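You operate a simulated robot arm through the tools that you are given. There is no shell and no other tool.

Carry out the task below with a simulated two-armed robot. There is one attempt and no reset: what you move stays moved.

JOB
Blot the slide in the island's press, add one drop and cover it.
Fine: one press; blotter, dropper and press head go back. Set down upright: blotter, dropper. Where these are worked on the way, their far stop is far enough and under half their travel is too little: press head.

Only the result counts: the job must be done as asked and must still hold three seconds after the hand-in. Knocking over, shifting, dropping, spilling or breaking anything else fails it. Lids that push on must go on centred and level and be pressed home; caps that screw on are set level and turned clockwise until they are tight.

ROBOT AND FRAMES
Two 7-joint arms with two-finger parallel grippers on one trunk that stands fixed in place. Base frame: the origin is at the foot of the trunk, x ahead of it, y to its left, z up. Readings come in mm, rad, newtons and seconds.
The left shoulder is at [20, 170, 1278], the right one opposite. With the tool pointing down near the work surface each hand reaches from about 100 to 660 mm from the base axis, measured 20 degrees to its own side. Payload 3.8 kg a hand.
Tool frame (each hand has its own): the origin (TCP) lies between the finger pads and is the grasp point; the fingertips stand 30 mm ahead of it; z points along the fingers, y is the line along which they close. Largest opening 110 mm; finger width 20, thickness 10; the body of the gripper, 48 by 112 mm, starts 55 mm behind the TCP.
Orientation is told as [roll, pitch, yaw] about the base's x, y, z axes, in that order, counted from this pose: with the fingers straight down and closing along the base's y, the tool's x points along the base's -x, its y along +y and its z along -z.

CONTROLS
- The arms move only by the tool move_arm. It takes "left_series", "right_series" or both (then of equal length, played together; a hand with none holds still); each is one flat list of numbers, 7 for each row, row after row: the closure, from 0 (fully open) to 1 (shut), then the shift along the tool's x, y, z in units of 40 mm (1.0 is 40 mm), then the turn, a rotation vector about the tool's x, y, z in units of 6 degrees (1.0 is 6 degrees). In form: [grip, dx, dy, dz, rx, ry, rz, grip, dx, dy, dz, rx, ry, rz, ...]. A call has 1 to 20 rows; each row shifts and turns the commanded pose from where the row before left it, along the tool's axes as they then stand. A call with a number of a shift or a turn outside -1 to 1 is refused whole. Each row takes 0.2 s and may step no farther than 50 mm and 0.15 rad from the row before; otherwise, or with a gripper value out of range, the whole call is refused. A pose out of reach is approached as far as the arm can. The call stops where the force on the tool passes 60 N (or 10 N more than at its start, if that is more) or the arm is blocked; 0.2 s more then pass. The fingers move at their own pace (about 72 mm/s each) and stop on an object; they squeeze with about 22 N. The grip force told is the motor's: it shows also when the fingers shut on nothing. Time passes only in rows, and 0.2 s behind the last, so rows that do not move let the fingers close. The reply holds the time, the measured pose of the TCP, the force on the tool along the base axes, the opening and the grip force, in the units named above and with some noise, with the torque about the TCP (base axes, N m) and any sound that the robot's microphone picked up.
- Cameras (640 x 400 px; columns grow to the right, rows downward): "scene" is now at [93, 19.6, 1442.1]; the picture's right is [0.47, -0.88, 0.00], its down [-0.44, -0.23, -0.87] and it looks along [0.77, 0.41, -0.49] (base axes); focal length 322 px, centre (320, 200). "left" rides on the left gripper at [72, -17, -103] in its tool frame; the picture's right is [0.23, 0.97, 0.00], its down [-0.76, 0.18, -0.62] and it looks along [-0.61, 0.14, 0.78] (tool axes); focal length 222 px, centre (320, 200). "right" rides on the right gripper at [72, 17, -103] in its tool frame; the picture's right is [-0.23, 0.97, 0.00], its down [-0.76, -0.18, -0.62] and it looks along [-0.61, -0.14, 0.78] (tool axes); focal length 222 px, centre (320, 200). There is no depth. A picture from a camera that has moved, and an enlarged one, comes with that camera's place and axes in the base frame and with its lens. The place of the scene camera against the robot may be out by one fixed shift of up to 25 mm in any direction.
- camera(camera): a new picture of that camera. It takes no simulated time.
- move_column(by): moves the trunk up (or, below 0, down) by that many mm; the arms and the scene camera ride with it, the base frame stays. It gives what a move gives, with no picture.
- aim_head(pan, tilt): turns the head with the scene camera to pan (to the left, within 1.396 rad either way) and tilt (down, from -0.506 to 1.204), counted from straight ahead of the robot. It gives what a move gives.
- enlarge(camera, box): a new picture of the part [left, top, right, bottom] of that camera's present view, enlarged. It takes no simulated time.
- close_job(): hands the job in; it is judged then, once.

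Nothing tells you positions but the pictures and the camera data. Unless the task says otherwise, let go and move clear before handing in.

The tools are called after "Emit:" as a command line: name --argument value ..., lists and objects as JSON in quotes. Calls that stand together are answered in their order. move_arm: Moves the arms, as the interface text tells. Its arguments: {"type":"object","properties":{"left_series":{"type":"array","items":{"type":"number"}},"right_series":{"type":"array","items":{"type":"number"}}},"required":[]} The other tools are called the same way: move_column (by) moves the trunk up or down; aim_head (pan, tilt) turns the head that bears the scene camera; camera (camera) takes a picture; enlarge (camera, box) takes an enlarged picture of a part of a camera's view; close_job () hands the job in.

At the start:

```text
clock: 0.0
left_ee_pos: [331.8, 446.0, 1289.4]
left_tcp_rot: [0.001, -0.001, 0.001]
left_contact_force: [0.6, 0.1, 0.0]
left_ft_torque: [-0.01, -0.05, -0.02]
left_opening: 109.9
left_grasp_force: 0.1
right_ee_pos: [421.6, 10.8, 1270.3]
right_tcp_rot: [0.0, 0.0, -0.001]
right_contact_force: [1.1, 0.2, -0.5]
right_ft_torque: [0.04, 0.0, 0.01]
right_opening: 110.1
right_grasp_force: 0.0
trunk travel left (down, up): [-375.0, 195.0]
head pan, tilt (commanded): [0.487, 0.517]
```

scene: 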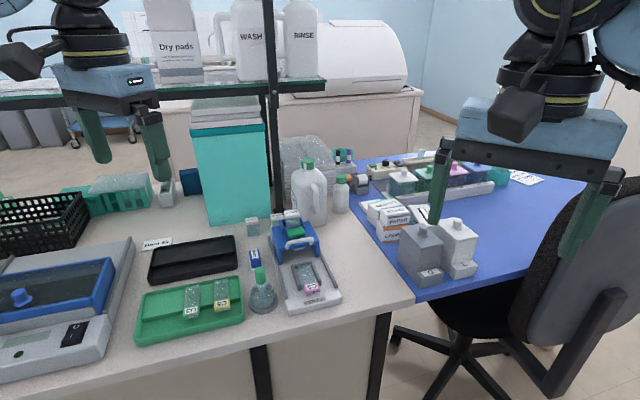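
right: 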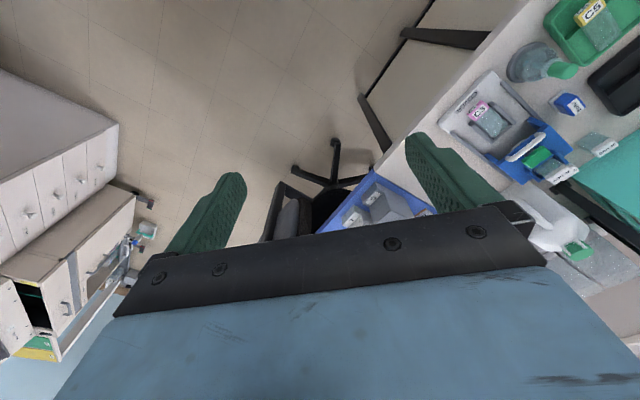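
left: 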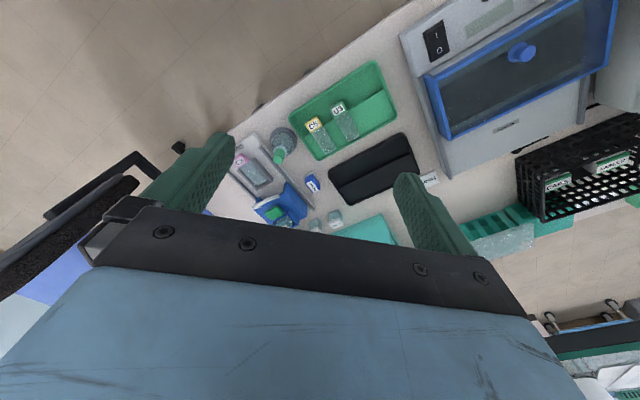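

I see a bench with a green slide tray, a flask-like dropper with a green top, a grey mounting press with a blue head and a slide in it, and a small blue item next to them. I will look closer before moving anything.

Emit:
enlarge --camera "scene" --box '[220, 190, 380, 330]'

Emit:
enlarge --camera "scene" --box '[120, 190, 280, 350]'

Emit:
enlarge --camera "left" --box '[200, 80, 420, 240]'

Emit:
enlarge --camera "right" --box '[420, 20, 640, 200]'

Emit:
enlarge --camera "scene" --box '[330, 140, 560, 290]'

```text
2.86 times, centred on (300, 260) of scene
camera zoom: at [93.0, 19.6, 1442.1], right [0.47, -0.88, 0.0], down [-0.44, -0.23, -0.87], along [0.77, 0.41, -0.49], focal length 920 px, centre (377, 29)
```

zoom: 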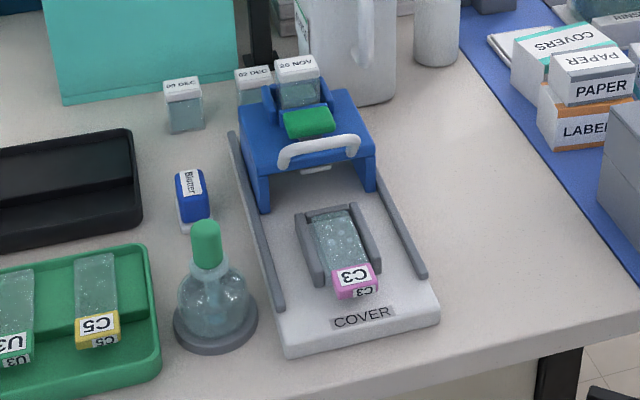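

```text
2.50 times, centred on (200, 270) of scene
camera zoom: at [93.0, 19.6, 1442.1], right [0.47, -0.88, 0.0], down [-0.44, -0.23, -0.87], along [0.77, 0.41, -0.49], focal length 805 px, centre (620, 25)
```

zoom: 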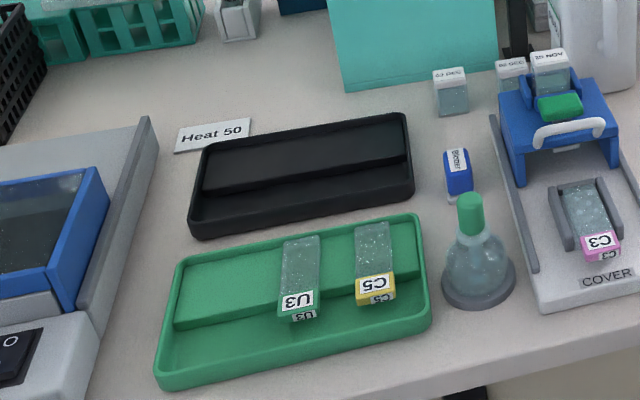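

```text
2.50 times, centred on (310, 160) of left
camera zoom: at [259.6, 430.4, 1392.0], right [-0.23, 0.97, 0.0], down [0.76, 0.18, 0.62], along [0.61, 0.14, -0.78], focal length 555 px, centre (345, 300)
```

zoom: 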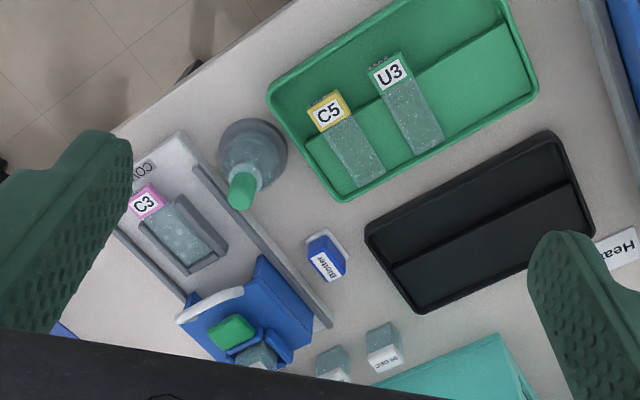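

```text
2.22 times, centred on (530, 110) of right
camera zoom: at [349.6, 26.3, 1372.3], right [0.23, 0.97, 0.0], down [0.76, -0.18, 0.62], along [0.61, -0.14, -0.78], focal length 494 px, centre (-147, 400)
```

zoom: 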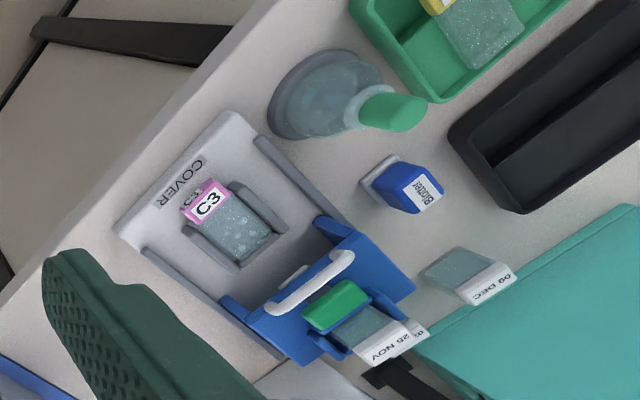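

```text
2.67 times, centred on (445, 215) of scene
camera zoom: at [93.0, 19.6, 1442.1], right [0.47, -0.88, 0.0], down [-0.44, -0.23, -0.87], along [0.77, 0.41, -0.49], focal length 859 px, centre (-13, 160)
```

zoom: 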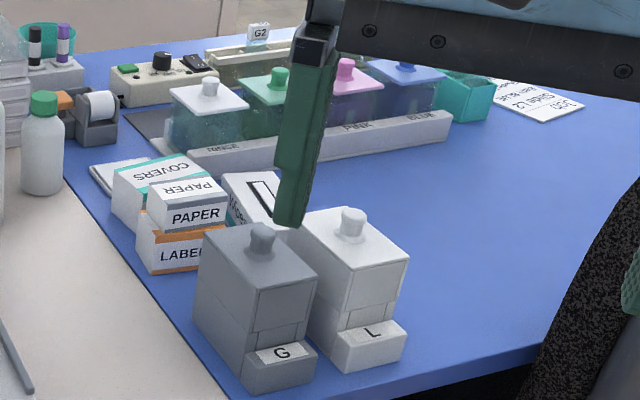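

The press on this island holds slide C3, with a blotter block, a dropper flask and coverslip cassettes nearby. I'll read the notes lying around and look around the room before touching things.

Emit:
enlarge --camera "scene" --box '[490, 160, 560, 200]'

Emit:
enlarge --camera "scene" --box '[130, 0, 340, 110]'

Emit:
enlarge --camera "scene" --box '[265, 195, 345, 250]'

Emit:
enlarge --camera "scene" --box '[230, 235, 290, 320]'

Emit:
enlarge --camera "scene" --box '[270, 130, 400, 220]'

Emit:
aim_head --pan 0.487 --tilt 0.85

Emit:
camera --camera "scene"

```text
9.14 times, centred on (525, 180) of scene
camera zoom: at [93.0, 19.6, 1442.1], right [0.47, -0.88, 0.0], down [-0.44, -0.23, -0.87], along [0.77, 0.41, -0.49], focal length 2945 px, centre (-1554, 383)
```

zoom: 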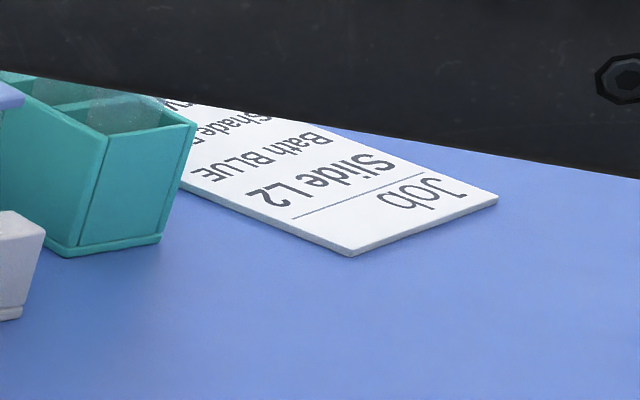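

```text
3.05 times, centred on (235, 55) of scene
camera zoom: at [93.0, 19.6, 1442.1], right [0.47, -0.88, 0.0], down [-0.44, -0.23, -0.87], along [0.77, 0.41, -0.49], focal length 982 px, centre (579, 642)
```

zoom: 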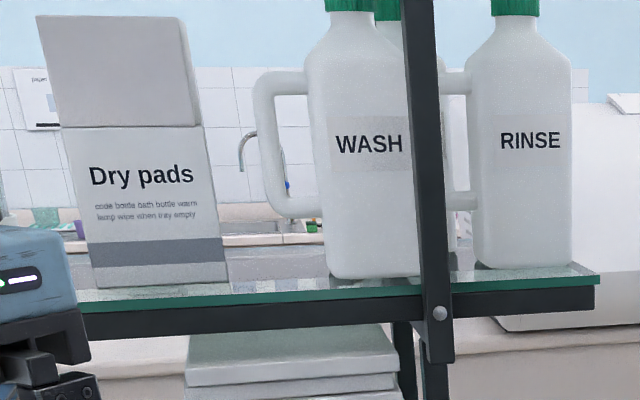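

```text
7.27 times, centred on (305, 222) of scene
camera zoom: at [93.0, 19.6, 1442.1], right [0.47, -0.88, 0.0], down [-0.44, -0.23, -0.87], along [0.77, 0.41, -0.49], focal length 2342 px, centre (429, 36)
```

zoom: 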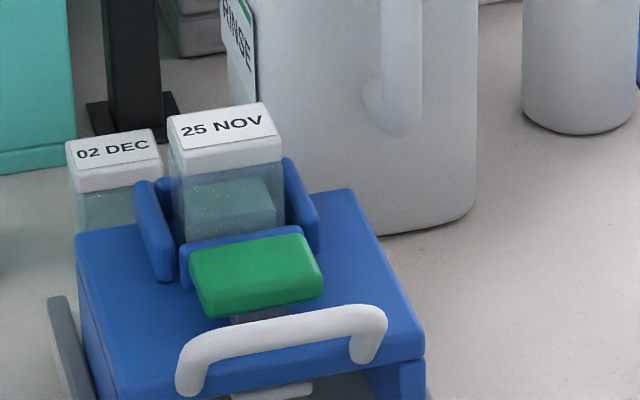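

```text
4.71 times, centred on (260, 278) of scene
camera zoom: at [93.0, 19.6, 1442.1], right [0.47, -0.88, 0.0], down [-0.44, -0.23, -0.87], along [0.77, 0.41, -0.49], focal length 1516 px, centre (602, -165)
```

zoom: 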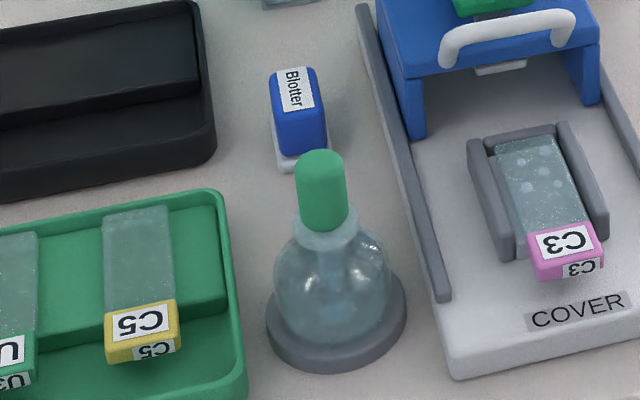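

```text
4.44 times, centred on (335, 175) of scene
camera zoom: at [93.0, 19.6, 1442.1], right [0.47, -0.88, 0.0], down [-0.44, -0.23, -0.87], along [0.77, 0.41, -0.49], focal length 1431 px, centre (253, 311)
```

zoom: 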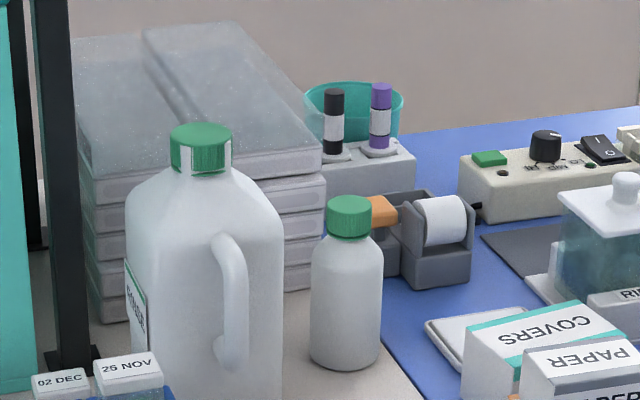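

```text
clock: 0.8
left_ee_pos: [331.4, 446.5, 1288.4]
left_tcp_rot: [0.002, -0.001, -0.002]
left_contact_force: [0.0, -0.4, 0.9]
left_ft_torque: [-0.01, 0.0, -0.01]
left_opening: 110.1
left_grasp_force: 0.2
right_ee_pos: [421.2, 9.8, 1269.0]
right_tcp_rot: [0.001, 0.001, -0.002]
right_contact_force: [-1.0, 0.4, 0.0]
right_ft_torque: [0.03, 0.0, 0.0]
right_opening: 110.1
right_grasp_force: 0.0
trunk travel left (down, up): [-375.0, 195.0]
head pan, tilt (commanded): [0.487, 0.85]
```

```text
taken
camera scene: at [82.0, 13.8, 1413.8], right [0.47, -0.88, 0.0], down [-0.66, -0.35, -0.66], along [0.58, 0.31, -0.75], focal length 322 px, centre (320, 200)
```

scene: 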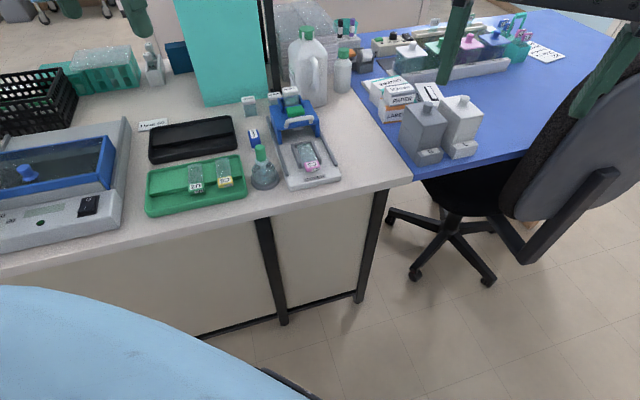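

The island's front edge runs diagonally (about 45° to the base axes), with the press axis pointing along (0.707, 0.707). I estimate slide C3 near (586, 336, 917), the handle near (630, 379, 969), the green pad near (656, 403, 971) and the blotter near (588, 485, 921). I'll lower the trunk for reach and look closer with the left hand camera.

Emit:
move_column --by -120

Emit:
move_arm --left_series '[0, 0, 0, 0, 0, 0, -1, 0, 0, 0, 0, 0, 0, -1, 0, 0, 0, 0, 0, 0, -1, 0, 0, 0, 0, 0, 0, -1, 0, 0, 0, 0, 0, 0, -1, 0, 0, 0, 0, 0, 0, -1, 0, 0, 0, 0, 0, 0, -1, 0, 0, 0, 0, 0, 0, -0.5]'

Emit:
camera --camera "left"

```text
clock: 2.3
left_ee_pos: [331.5, 445.8, 1169.3]
left_tcp_rot: [0.002, 0.001, -0.001]
left_contact_force: [0.1, 0.3, 0.0]
left_ft_torque: [0.0, 0.01, 0.0]
left_opening: 109.9
left_grasp_force: 0.0
right_ee_pos: [420.4, 9.9, 1151.0]
right_tcp_rot: [0.0, 0.0, 0.0]
right_contact_force: [-0.7, 0.1, -0.3]
right_ft_torque: [0.0, 0.02, -0.01]
right_opening: 109.9
right_grasp_force: 0.1
trunk travel left (down, up): [-255.0, 315.0]
head pan, tilt (commanded): [0.487, 0.85]
```

```text
clock: 4.1
left_ee_pos: [331.5, 445.3, 1168.2]
left_tcp_rot: [0.001, 0.0, 0.79]
left_contact_force: [0.1, -0.2, -0.1]
left_ft_torque: [0.01, 0.02, -0.03]
left_opening: 109.9
left_grasp_force: 0.0
right_ee_pos: [421.4, 10.9, 1148.5]
right_tcp_rot: [0.001, -0.001, 0.0]
right_contact_force: [-0.2, -0.1, 0.5]
right_ft_torque: [-0.02, 0.0, 0.0]
right_opening: 110.0
right_grasp_force: 0.0
trunk travel left (down, up): [-255.0, 315.0]
head pan, tilt (commanded): [0.487, 0.85]
```

```text
taken
camera left: at [292.7, 383.6, 1272.0], right [-0.85, 0.53, 0.0], down [0.41, 0.67, 0.62], along [0.33, 0.53, -0.78], focal length 222 px, centre (320, 200)
```

left: 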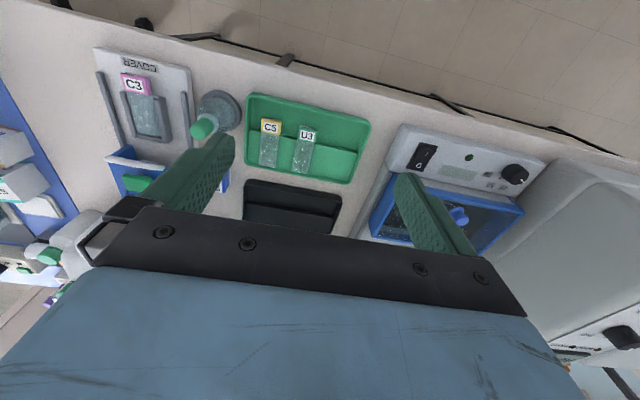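

The left hand is now aligned with the island at yaw 45°. I'll move it sideways along the island toward the press for a closer look.

Emit:
move_arm --left_series '[0, 0, -1, 0, 0, 0, 0, 0, 0, -1, 0, 0, 0, 0, 0, 0, -1, 0, 0, 0, 0, 0, 0, -1, 0, 0, 0, 0, 0, 0, -1, 0, 0, 0, 0]'

Emit:
camera --camera "left"

Emit:
camera --camera "scene"

```text
clock: 5.3
left_ee_pos: [474.0, 306.1, 1165.2]
left_tcp_rot: [0.0, 0.001, 0.788]
left_contact_force: [0.8, -0.2, 0.4]
left_ft_torque: [0.01, 0.03, -0.01]
left_opening: 110.2
left_grasp_force: 0.0
right_ee_pos: [422.5, 9.9, 1149.7]
right_tcp_rot: [0.001, 0.0, 0.0]
right_contact_force: [0.9, -0.8, 0.4]
right_ft_torque: [0.0, -0.01, -0.02]
right_opening: 110.1
right_grasp_force: 0.0
trunk travel left (down, up): [-255.0, 315.0]
head pan, tilt (commanded): [0.487, 0.85]
```

```text
taken
camera left: at [434.6, 243.7, 1269.3], right [-0.85, 0.53, 0.0], down [0.41, 0.66, 0.62], along [0.33, 0.53, -0.78], focal length 222 px, centre (320, 200)
```

left: 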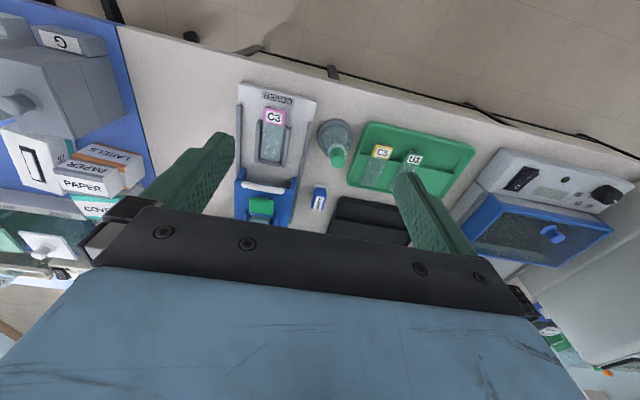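

```text
taken
camera scene: at [82.8, 13.1, 1293.6], right [0.47, -0.88, 0.0], down [-0.66, -0.35, -0.66], along [0.58, 0.31, -0.75], focal length 322 px, centre (320, 200)
```

scene: 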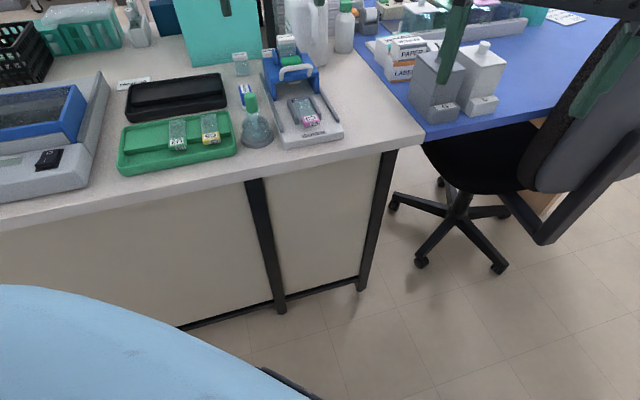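

Emit:
enlarge --camera "left" --box '[220, 70, 380, 230]'

Emit:
enlarge --camera "scene" --box '[225, 30, 355, 155]'

```text
2.50 times, centred on (300, 150) of left
camera zoom: at [434.6, 243.7, 1269.3], right [-0.85, 0.53, 0.0], down [0.41, 0.66, 0.62], along [0.33, 0.53, -0.78], focal length 555 px, centre (370, 325)
```

zoom: 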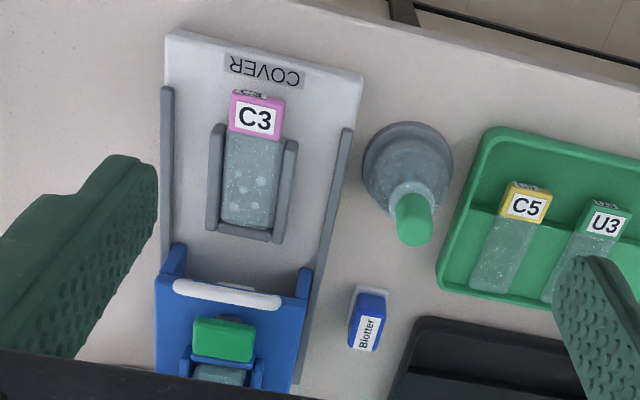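

```text
3.20 times, centred on (290, 92) of scene
camera zoom: at [82.8, 13.1, 1293.6], right [0.47, -0.88, 0.0], down [-0.66, -0.35, -0.66], along [0.58, 0.31, -0.75], focal length 1031 px, centre (416, 544)
```

zoom: 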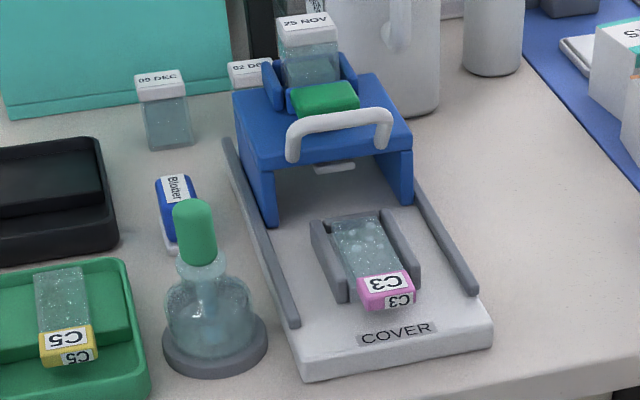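

Both left-hand views agree on positions: blotter top near (586, 485, 915), dropper axis near (497, 395) with its bulb top near z 971, slide glass near (586, 335, 914), handle near (631, 377, 961) and pad near (654, 402, 972). I'll move in for closer views of the blotter and dropper.

Emit:
move_arm --left_series '[0, -0.6, 0.13, 0.88, 0, 0, 0, 0, -0.6, 0.13, 0.88, 0, 0, 0, 0, -0.6, 0.13, 0.87, 0, 0, 0]'

Emit:
camera --camera "left"

Emit:
enlarge --camera "left" --box '[180, 60, 420, 240]'

```text
clock: 6.1
left_ee_pos: [513.7, 369.7, 1059.2]
left_tcp_rot: [0.0, 0.002, 0.785]
left_contact_force: [-0.2, -0.4, 0.4]
left_ft_torque: [-0.02, 0.01, 0.03]
left_opening: 110.1
left_grasp_force: 0.1
right_ee_pos: [422.3, 11.2, 1149.5]
right_tcp_rot: [0.001, 0.001, 0.0]
right_contact_force: [1.1, 1.5, 0.0]
right_ft_torque: [-0.03, 0.02, 0.0]
right_opening: 110.2
right_grasp_force: 0.0
trunk travel left (down, up): [-255.0, 315.0]
head pan, tilt (commanded): [0.487, 0.85]
```

```text
taken
camera left: at [474.9, 307.9, 1162.7], right [-0.85, 0.53, 0.0], down [0.41, 0.66, 0.62], along [0.33, 0.53, -0.78], focal length 222 px, centre (320, 200)
```

left: 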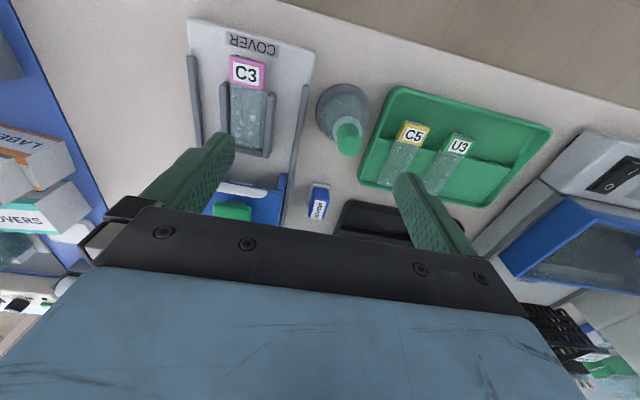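

```text
2.22 times, centred on (300, 150) of left
camera zoom: at [474.9, 307.9, 1162.7], right [-0.85, 0.53, 0.0], down [0.41, 0.66, 0.62], along [0.33, 0.53, -0.78], focal length 494 px, centre (364, 311)
```

zoom: 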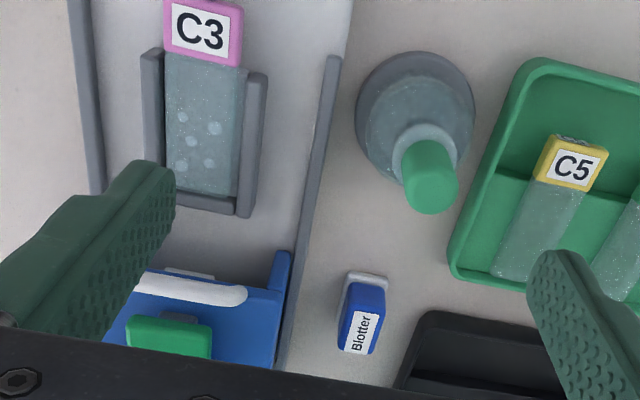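

Emit:
enlarge --camera "left" --box '[295, 165, 345, 235]'

Emit:
enlarge --camera "left" --box '[305, 75, 395, 165]'

Emit:
enlarge --camera "left" --box '[180, 20, 320, 165]'

Emit:
enlarge --camera "scene" --box '[230, 80, 290, 150]'

```text
5.71 times, centred on (320, 200) of left
camera zoom: at [474.9, 307.9, 1162.7], right [-0.85, 0.53, 0.0], down [0.41, 0.66, 0.62], along [0.33, 0.53, -0.78], focal length 1269 px, centre (320, 200)
```

zoom: 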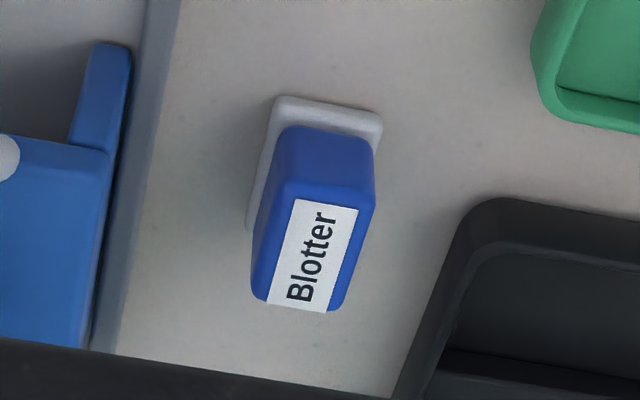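

```text
4.44 times, centred on (350, 120) of left
camera zoom: at [474.9, 307.9, 1162.7], right [-0.85, 0.53, 0.0], down [0.41, 0.66, 0.62], along [0.33, 0.53, -0.78], focal length 987 px, centre (187, 556)
```

zoom: 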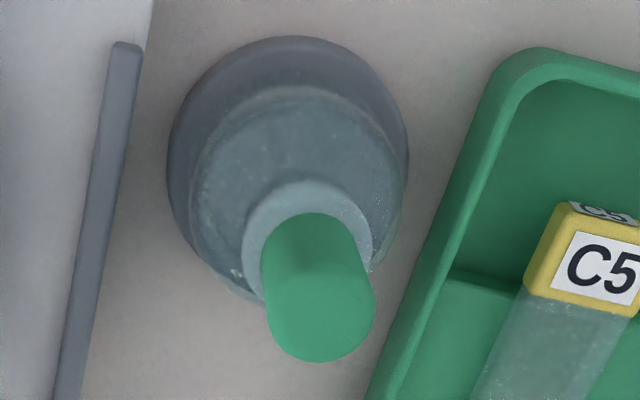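

```text
2.76 times, centred on (250, 92) of left
camera zoom: at [474.9, 307.9, 1162.7], right [-0.85, 0.53, 0.0], down [0.41, 0.66, 0.62], along [0.33, 0.53, -0.78], focal length 613 px, centre (513, 497)
```

zoom: 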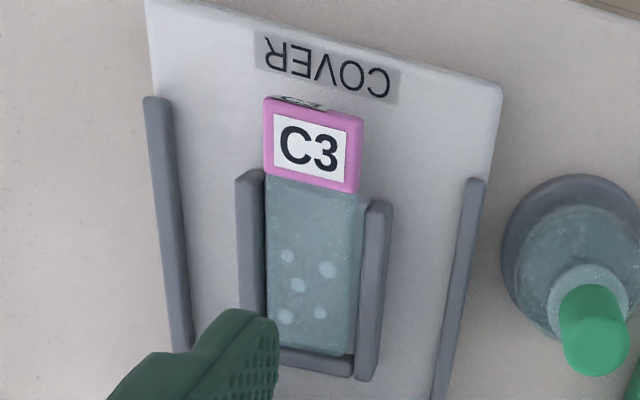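

```text
5.71 times, centred on (260, 115) of scene
camera zoom: at [83.0, 14.4, 1293.6], right [0.47, -0.88, 0.0], down [-0.66, -0.35, -0.66], along [0.58, 0.31, -0.75], focal length 1840 px, centre (663, 686)
```

zoom: 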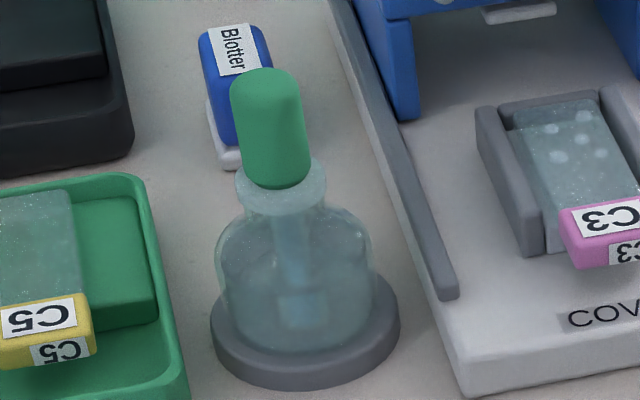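

The blotter is a blue block (about 24 × 39 mm, aligned with the island) over a pale pad, and the dropper is a green bulb set in a glass flask. I'll move over the blotter with the fingers part closed and check reach and alignment.

Emit:
move_arm --left_series '[0.5, -0.83, 0.19, 0.4, 0, 0, 0, 0.5, -0.83, 0.19, 0.4, 0, 0, 0, 0.5, -0.83, 0.19, 0.4, 0, 0, 0, 0.5, -0.83, 0.19, 0.4, 0, 0, 0, 0.5, 0, 0, 0, 0, 0, 0]'

Emit:
camera --camera "left"

Emit:
enlarge --camera "left" --box '[250, 80, 410, 220]'

Emit:
camera --camera "scene"

```text
clock: 7.3
left_ee_pos: [571.6, 478.9, 1002.8]
left_tcp_rot: [0.001, -0.003, 0.786]
left_contact_force: [-0.3, -0.6, -0.2]
left_ft_torque: [-0.03, 0.01, 0.02]
left_opening: 55.2
left_grasp_force: 0.1
left hand out of reach, approached as far as the arm can: row 4
right_ee_pos: [422.6, 9.7, 1149.5]
right_tcp_rot: [0.002, 0.0, 0.001]
right_contact_force: [-0.1, -0.1, 0.0]
right_ft_torque: [0.0, 0.02, -0.01]
right_opening: 109.9
right_grasp_force: 0.1
trunk travel left (down, up): [-255.0, 315.0]
head pan, tilt (commanded): [0.487, 0.85]
```

```text
taken
camera left: at [531.5, 416.6, 1105.5], right [-0.85, 0.53, 0.0], down [0.41, 0.66, 0.62], along [0.33, 0.53, -0.78], focal length 222 px, centre (320, 200)
```

left: 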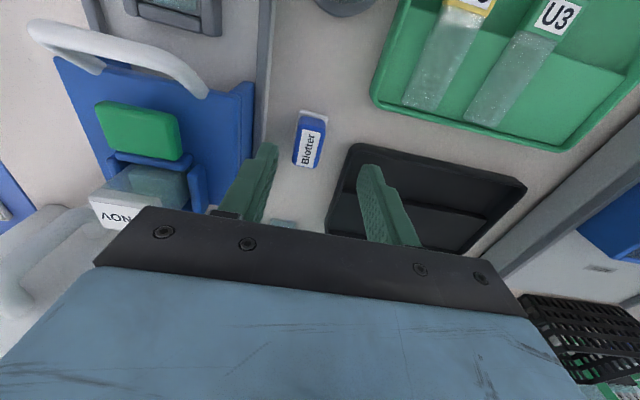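

```text
2.86 times, centred on (330, 150) of left
camera zoom: at [531.5, 416.6, 1105.5], right [-0.85, 0.53, 0.0], down [0.41, 0.66, 0.62], along [0.33, 0.53, -0.78], focal length 635 px, centre (291, 343)
```

zoom: 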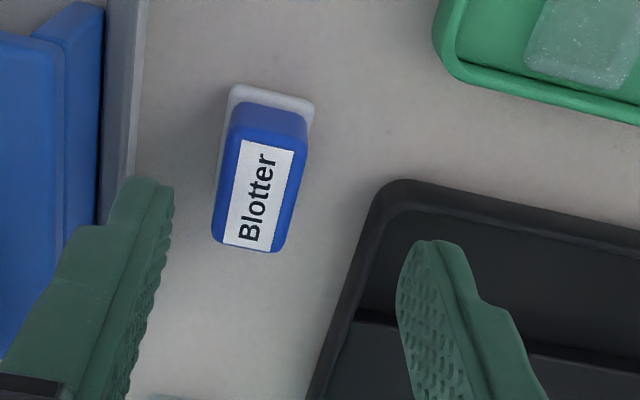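

```text
taken
camera scene: at [82.6, 13.6, 1293.7], right [0.47, -0.88, 0.0], down [-0.66, -0.35, -0.66], along [0.58, 0.31, -0.75], focal length 322 px, centre (320, 200)
```

scene: 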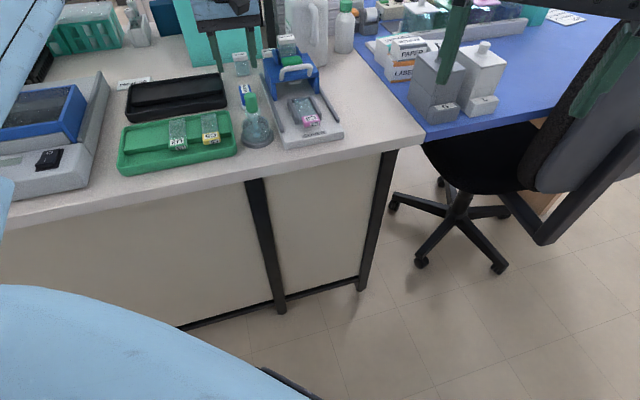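

The straight-down pose runs out of reach just short of the blotter, which I place near (588, 486, top 918). I'll tilt the fingers outward about 12° around the closing axis, so the wrist stays in reach.

Emit:
move_arm --left_series '[0.5, 0, 0, 0, 0, -1, 0, 0.5, 0, 0, 0, 0, -1, 0, 0.5, 0, 0, 0, 0, 0, 0]'

Emit:
enlarge --camera "left" --box '[250, 80, 410, 220]'

```text
clock: 8.1
left_ee_pos: [570.4, 479.8, 1003.9]
left_tcp_rot: [0.0, -0.213, 0.785]
left_contact_force: [0.5, -0.1, 0.6]
left_ft_torque: [0.04, 0.01, -0.01]
left_opening: 55.2
left_grasp_force: 0.2
right_ee_pos: [421.0, 10.1, 1149.0]
right_tcp_rot: [-0.001, 0.0, 0.001]
right_contact_force: [-0.8, -1.2, 0.3]
right_ft_torque: [0.03, 0.03, -0.02]
right_opening: 110.1
right_grasp_force: 0.0
trunk travel left (down, up): [-255.0, 315.0]
head pan, tilt (commanded): [0.487, 0.85]
```

```text
2.86 times, centred on (330, 150) of left
camera zoom: at [516.7, 402.6, 1088.7], right [-0.85, 0.53, -0.05], down [0.31, 0.56, 0.77], along [0.44, 0.64, -0.64], focal length 635 px, centre (291, 343)
```

zoom: 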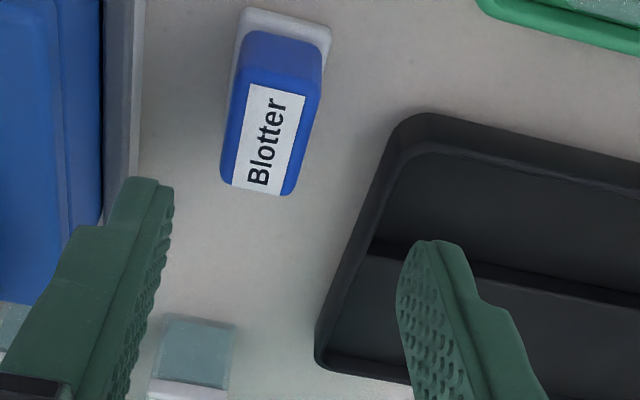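

I now place the blotter at (587.5, 486.2) and the tilted hand reaches it. I'll line up over it and descend part of the way.

Emit:
move_arm --left_series '[0.5, 0.09, -0.1875, 0.4, 0, 0, 0, 0.5, 0, 0, 0.4, 0, 0, 0, 0.5, 0, 0, 0.4, 0, 0, 0]'

Emit:
enlarge --camera "left" --box '[230, 80, 410, 240]'

Emit:
enlarge --camera "scene" --box '[190, 40, 310, 160]'

```text
clock: 8.9
left_ee_pos: [578.6, 478.5, 954.8]
left_tcp_rot: [0.002, -0.209, 0.787]
left_contact_force: [-0.7, -0.2, 0.1]
left_ft_torque: [-0.01, 0.0, -0.07]
left_opening: 54.8
left_grasp_force: 0.1
right_ee_pos: [421.8, 10.3, 1149.8]
right_tcp_rot: [0.0, 0.001, 0.001]
right_contact_force: [-0.5, -0.4, -0.1]
right_ft_torque: [0.01, -0.01, 0.0]
right_opening: 109.9
right_grasp_force: 0.0
trunk travel left (down, up): [-255.0, 315.0]
head pan, tilt (commanded): [0.487, 0.85]
```

```text
2.50 times, centred on (320, 160) of left
camera zoom: at [526.6, 401.8, 1041.2], right [-0.85, 0.53, -0.05], down [0.31, 0.56, 0.77], along [0.43, 0.64, -0.64], focal length 555 px, centre (320, 300)
```

zoom: 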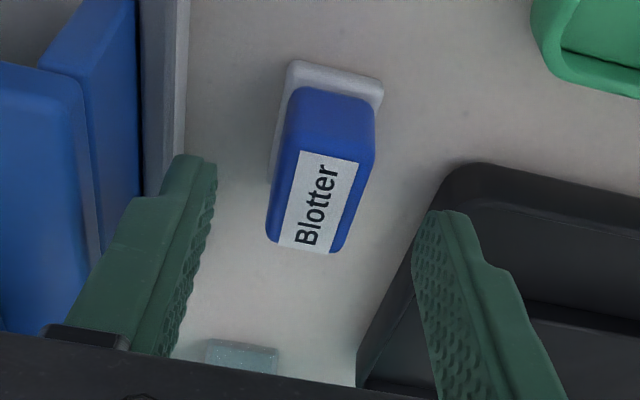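

```text
3.33 times, centred on (250, 100) of scene
camera zoom: at [82.3, 13.9, 1293.7], right [0.47, -0.88, 0.0], down [-0.66, -0.35, -0.66], along [0.58, 0.31, -0.75], focal length 1074 px, centre (553, 533)
```

zoom: 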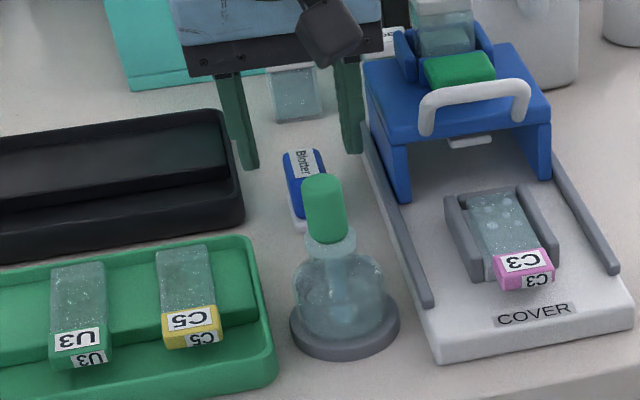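

The blotter is centred between the fingers. I'll narrow the opening to stay clear of the black tray and descend to grasp height.

Emit:
move_arm --left_series '[0.64, -0.05, -0.02, 0, 0, 0, 0, 0.64, 0, 0, 0.36, 0, 0, 0, 0.64, 0, 0, 0.36, 0, 0, 0]'

Emit:
enlarge --camera "left" --box '[230, 80, 410, 240]'

Emit:
enlarge --camera "scene" --box '[210, 50, 310, 150]'

```text
clock: 9.7
left_ee_pos: [578.5, 481.2, 931.0]
left_tcp_rot: [-0.002, -0.209, 0.785]
left_contact_force: [-0.6, 0.1, 0.6]
left_ft_torque: [0.03, 0.04, 0.02]
left_opening: 39.6
left_grasp_force: 0.0
left hand out of reach, approached as far as the arm can: row 3
right_ee_pos: [421.8, 10.5, 1149.7]
right_tcp_rot: [0.0, -0.002, 0.0]
right_contact_force: [-0.5, 0.4, 0.8]
right_ft_torque: [0.02, -0.01, -0.01]
right_opening: 110.0
right_grasp_force: 0.1
trunk travel left (down, up): [-255.0, 315.0]
head pan, tilt (commanded): [0.487, 0.85]
```

```text
2.50 times, centred on (320, 160) of left
camera zoom: at [525.6, 405.7, 1016.0], right [-0.85, 0.53, -0.05], down [0.31, 0.56, 0.77], along [0.44, 0.64, -0.64], focal length 555 px, centre (320, 300)
```

zoom: 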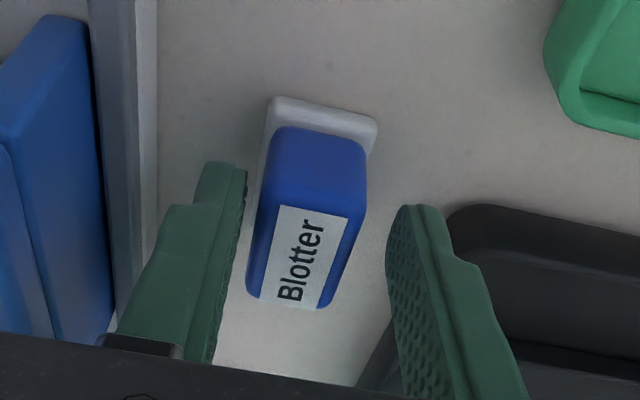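

```text
4.00 times, centred on (260, 100) of scene
camera zoom: at [81.9, 14.1, 1293.7], right [0.47, -0.88, 0.0], down [-0.66, -0.35, -0.66], along [0.58, 0.31, -0.75], focal length 1288 px, centre (560, 600)
```

zoom: 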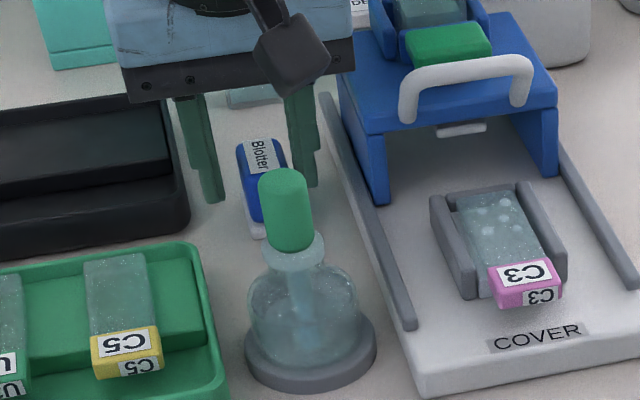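

The arm ran out of reach at this height, because the shoulder sits too far above the wrist. I'll back up, lower the trunk 80 mm and add a bit more tilt.

Emit:
move_arm --left_series '[0.5, -0.21, 0, -0.98, 0, 0, 0, 0.5, -0.21, 0, -0.98, 0, 0, 0, 0.5, -0.21, 0, -0.98, 0, 0, 0]'

Emit:
move_column --by -80

Emit:
aim_head --pan 0.6 --tilt 0.6

Emit:
camera --camera "scene"

```text
clock: 10.5
left_ee_pos: [575.3, 483.4, 1048.9]
left_tcp_rot: [0.0, -0.21, 0.785]
left_contact_force: [0.0, 0.4, -0.1]
left_ft_torque: [0.0, -0.03, -0.01]
left_opening: 55.0
left_grasp_force: 0.0
right_ee_pos: [422.3, 9.7, 1150.0]
right_tcp_rot: [0.002, -0.001, 0.0]
right_contact_force: [-1.0, 0.4, 0.1]
right_ft_torque: [0.01, -0.01, -0.01]
right_opening: 110.0
right_grasp_force: 0.0
trunk travel left (down, up): [-255.0, 315.0]
head pan, tilt (commanded): [0.487, 0.85]
```

```text
clock: 11.7
left_ee_pos: [575.7, 483.3, 968.8]
left_tcp_rot: [0.001, -0.211, 0.785]
left_contact_force: [-0.1, 0.5, 0.2]
left_ft_torque: [0.02, 0.03, 0.0]
left_opening: 55.1
left_grasp_force: 0.0
right_ee_pos: [421.2, 10.2, 1070.2]
right_tcp_rot: [-0.001, 0.001, -0.001]
right_contact_force: [0.3, -0.3, -0.8]
right_ft_torque: [-0.01, 0.01, 0.03]
right_opening: 110.2
right_grasp_force: 0.0
trunk travel left (down, up): [-175.0, 395.0]
head pan, tilt (commanded): [0.487, 0.85]
```

```text
clock: 12.5
left_ee_pos: [577.1, 483.8, 968.0]
left_tcp_rot: [0.001, -0.208, 0.785]
left_contact_force: [-0.2, 0.0, 0.5]
left_ft_torque: [-0.01, -0.01, -0.01]
left_opening: 55.0
left_grasp_force: 0.0
right_ee_pos: [421.8, 10.6, 1068.9]
right_tcp_rot: [0.0, 0.0, 0.002]
right_contact_force: [-0.2, -1.1, -0.1]
right_ft_torque: [0.0, 0.0, -0.03]
right_opening: 110.0
right_grasp_force: 0.1
trunk travel left (down, up): [-175.0, 395.0]
head pan, tilt (commanded): [0.6, 0.6]
```

```text
taken
camera scene: at [85.8, 27.1, 1234.6], right [0.56, -0.83, 0.0], down [-0.47, -0.32, -0.82], along [0.68, 0.47, -0.57], focal length 322 px, centre (320, 200)
```

scene: 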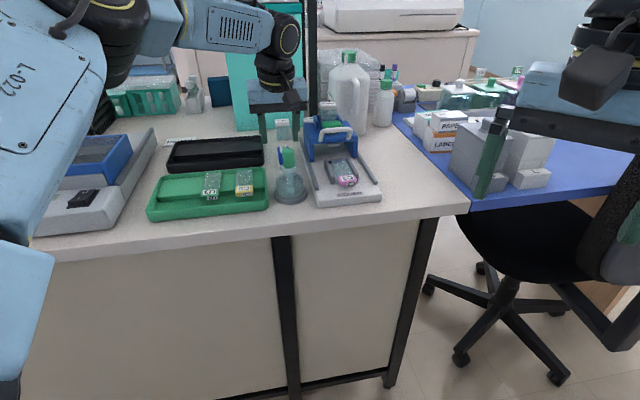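

The elbow is up and clear of everything. I'll add 6° of tilt, line up with the blotter and come down most of the way.

Emit:
move_arm --left_series '[0.64, 0, -0.15, 0, 0, -1, 0, 0.64, 0.11, 0, 0.33, 0, 0, 0, 0.64, 0.11, 0, 0.33, 0, 0, 0]'

Emit:
enlarge --camera "left" --box '[230, 80, 410, 240]'

Emit:
enlarge --camera "scene" --box '[220, 90, 360, 210]'

```text
clock: 13.3
left_ee_pos: [581.0, 477.5, 938.3]
left_tcp_rot: [0.0, -0.315, 0.786]
left_contact_force: [0.2, -0.6, -0.7]
left_ft_torque: [-0.01, 0.01, 0.01]
left_opening: 39.5
left_grasp_force: 0.1
right_ee_pos: [420.9, 9.7, 1068.9]
right_tcp_rot: [0.0, 0.0, 0.0]
right_contact_force: [0.3, 0.7, 0.6]
right_ft_torque: [0.01, -0.04, 0.03]
right_opening: 110.1
right_grasp_force: 0.1
trunk travel left (down, up): [-175.0, 395.0]
head pan, tilt (commanded): [0.6, 0.6]
```

```text
2.50 times, centred on (320, 160) of left
camera zoom: at [523.0, 395.6, 1014.6], right [-0.84, 0.54, -0.07], down [0.25, 0.5, 0.83], along [0.48, 0.68, -0.56], focal length 555 px, centre (320, 300)
```

zoom: 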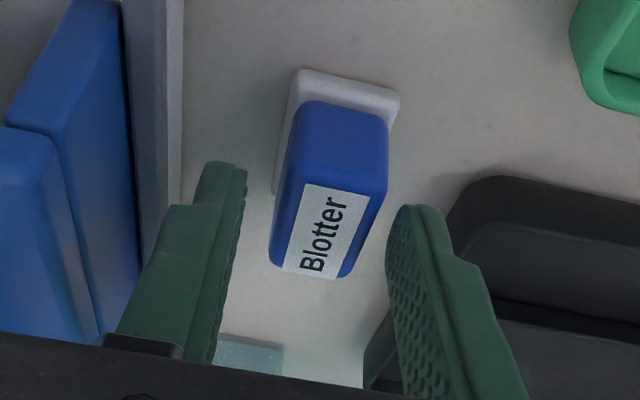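

```text
3.33 times, centred on (290, 150) of scene
camera zoom: at [85.9, 27.2, 1234.6], right [0.56, -0.83, 0.0], down [-0.47, -0.32, -0.83], along [0.68, 0.47, -0.56], focal length 1074 px, centre (420, 367)
```

zoom: 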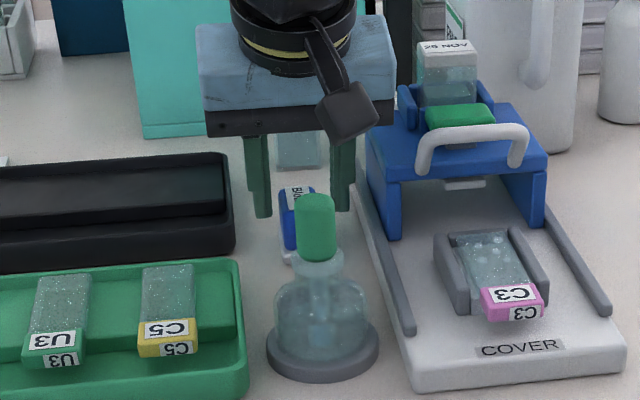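

The hand now reaches the blotter with the fingers on either side of it. I'll make the last small descent and close on it.

Emit:
move_arm --left_series '[0.64, -0.03, 0.04, 0.31, 0, 0, 0, 0.64, 0, 0, 0, 0, 0, 0, 1, 0, 0, 0, 0, 0, 0, 1, 0, 0, 0, 0, 0, 0, 1, 0, 0, 0, 0, 0, 0]'

Emit:
enlarge --camera "left" --box '[230, 80, 410, 240]'

Emit:
enlarge --camera "scene" --box '[220, 90, 360, 210]'

```text
clock: 14.5
left_ee_pos: [583.9, 481.8, 926.3]
left_tcp_rot: [-0.001, -0.314, 0.786]
left_contact_force: [-0.5, 0.1, 1.6]
left_ft_torque: [0.0, -0.03, -0.03]
left_opening: 25.0
left_grasp_force: 22.4
right_ee_pos: [421.9, 9.5, 1069.5]
right_tcp_rot: [-0.001, 0.0, 0.0]
right_contact_force: [-0.1, 0.2, 0.3]
right_ft_torque: [-0.02, 0.0, 0.03]
right_opening: 109.9
right_grasp_force: 0.1
trunk travel left (down, up): [-175.0, 395.0]
head pan, tilt (commanded): [0.6, 0.6]
```

```text
2.50 times, centred on (320, 160) of left
camera zoom: at [525.4, 400.7, 1003.4], right [-0.84, 0.54, -0.07], down [0.25, 0.5, 0.83], along [0.48, 0.68, -0.56], focal length 555 px, centre (320, 300)
```

zoom: 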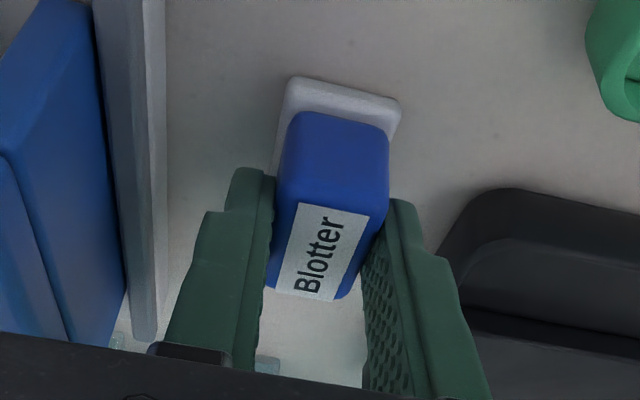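

```text
3.33 times, centred on (290, 150) of scene
camera zoom: at [85.8, 27.0, 1234.6], right [0.56, -0.83, 0.0], down [-0.47, -0.32, -0.83], along [0.68, 0.47, -0.56], focal length 1074 px, centre (420, 367)
```

zoom: 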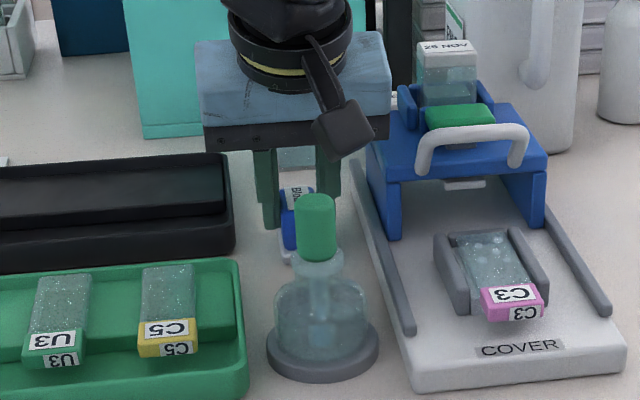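

The blotter is gripped (opening 25 mm, 22 N). I'll lift it straight up and check that the pad comes with it.

Emit:
move_arm --left_series '[1, -0.155, 0, -0.4755, 0, 0, 0, 1, -0.2325, 0, -0.713, 0, 0, 0]'

Emit:
enlarge --camera "left" --box '[230, 60, 410, 240]'

Emit:
enlarge --camera "scene" --box '[220, 70, 380, 210]'

```text
clock: 15.1
left_ee_pos: [584.4, 483.8, 976.4]
left_tcp_rot: [0.0, -0.316, 0.787]
left_contact_force: [0.3, 0.6, -0.4]
left_ft_torque: [0.02, 0.0, 0.0]
left_opening: 25.0
left_grasp_force: 22.2
right_ee_pos: [421.6, 8.8, 1069.8]
right_tcp_rot: [0.001, 0.001, 0.0]
right_contact_force: [-0.6, -0.2, 0.1]
right_ft_torque: [-0.03, -0.03, 0.0]
right_opening: 110.2
right_grasp_force: 0.0
trunk travel left (down, up): [-175.0, 395.0]
head pan, tilt (commanded): [0.6, 0.6]
```

```text
2.22 times, centred on (320, 150) of left
camera zoom: at [525.6, 401.7, 1053.4], right [-0.84, 0.53, -0.07], down [0.25, 0.5, 0.83], along [0.48, 0.68, -0.56], focal length 494 px, centre (320, 311)
```

zoom: 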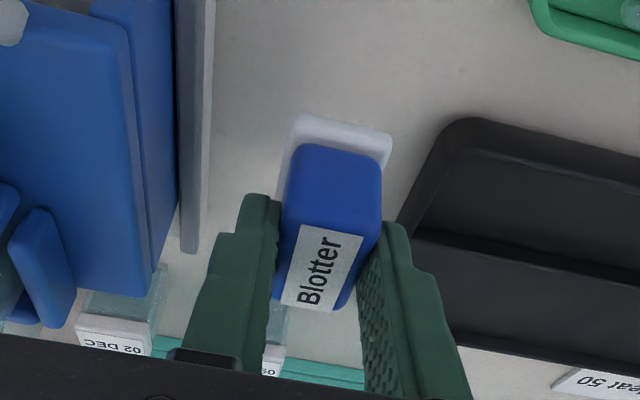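

```text
2.86 times, centred on (300, 140) of scene
camera zoom: at [85.7, 27.0, 1234.6], right [0.56, -0.83, 0.0], down [-0.47, -0.32, -0.83], along [0.68, 0.47, -0.56], focal length 920 px, centre (377, 371)
```

zoom: 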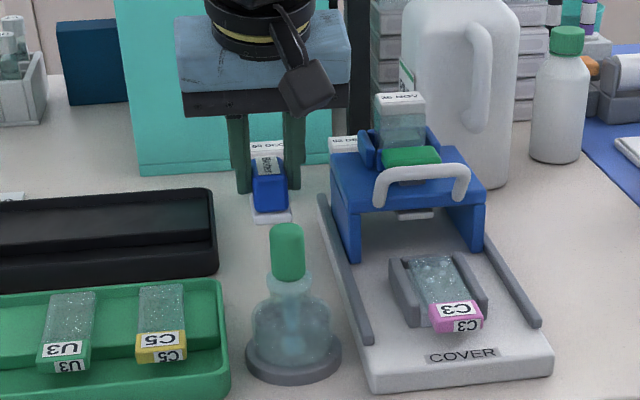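

The blotter came up complete with its pad. I'll raise it above the dropper and press head, then carry it over slide C3 (center near A = 656, E = −178.5 in island coordinates).

Emit:
move_arm --left_series '[1, -0.264, 0, -0.81, 0, 0, 0, 1, -0.264, 0, -0.81, 0, 0, 0, 1, 0.604, -0.673, -0.197, 0, 0, 0, 1, 0.604, -0.673, -0.197, 0, 0, 0, 1, 0.604, -0.673, -0.197, 0, 0, 0, 1, 0.604, -0.673, -0.197, 0, 0, 0, 1, 0, 0, 0, 0, 0, 0]'

Emit:
camera --camera "left"

Emit:
enlarge --camera "scene" --box '[240, 70, 400, 220]'

```text
clock: 16.7
left_ee_pos: [585.8, 336.7, 1048.1]
left_tcp_rot: [0.0, -0.315, 0.787]
left_contact_force: [-0.3, 0.0, -0.1]
left_ft_torque: [0.0, 0.0, 0.0]
left_opening: 24.7
left_grasp_force: 22.4
right_ee_pos: [421.7, 11.3, 1070.1]
right_tcp_rot: [0.001, 0.002, 0.0]
right_contact_force: [0.4, -0.6, -0.3]
right_ft_torque: [-0.01, -0.03, 0.02]
right_opening: 110.4
right_grasp_force: 0.0
trunk travel left (down, up): [-175.0, 395.0]
head pan, tilt (commanded): [0.6, 0.6]
```

```text
taken
camera left: at [526.6, 254.2, 1123.5], right [-0.84, 0.54, -0.07], down [0.25, 0.5, 0.83], along [0.48, 0.68, -0.56], focal length 222 px, centre (320, 200)
```

left: 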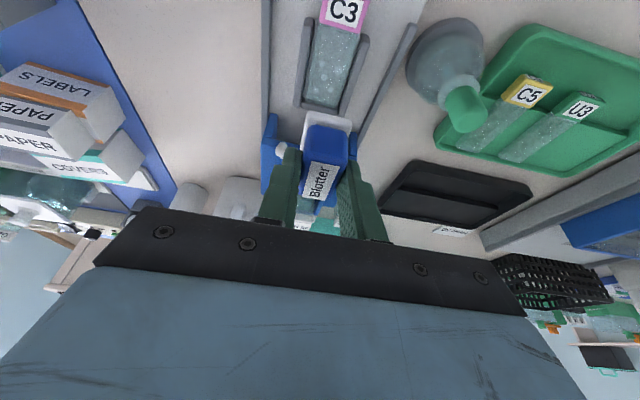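

```text
2.67 times, centred on (320, 145) of scene
camera zoom: at [85.8, 27.2, 1234.6], right [0.56, -0.83, 0.0], down [-0.47, -0.32, -0.83], along [0.68, 0.47, -0.56], focal length 859 px, centre (320, 347)
```

zoom: 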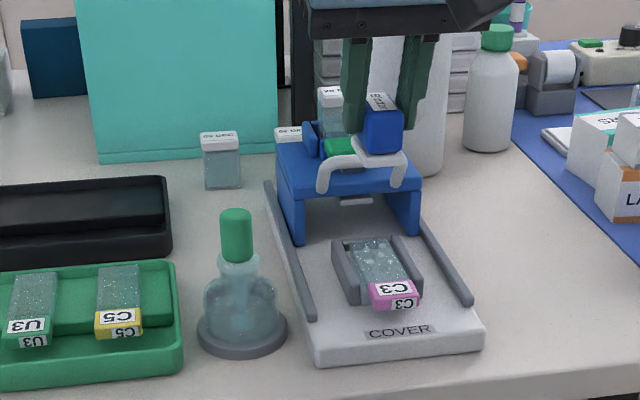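

Emit:
enlarge --camera "left" --box '[250, 0, 430, 220]'

```text
1.82 times, centred on (340, 110) of left
camera zoom: at [526.6, 254.2, 1123.5], right [-0.84, 0.54, -0.07], down [0.25, 0.5, 0.83], along [0.48, 0.68, -0.56], focal length 404 px, centre (284, 364)
```

zoom: 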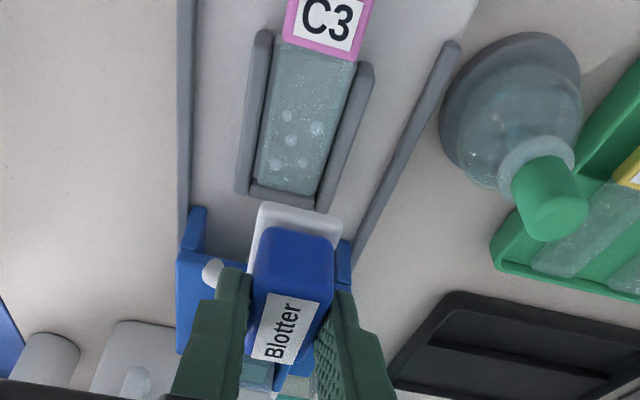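

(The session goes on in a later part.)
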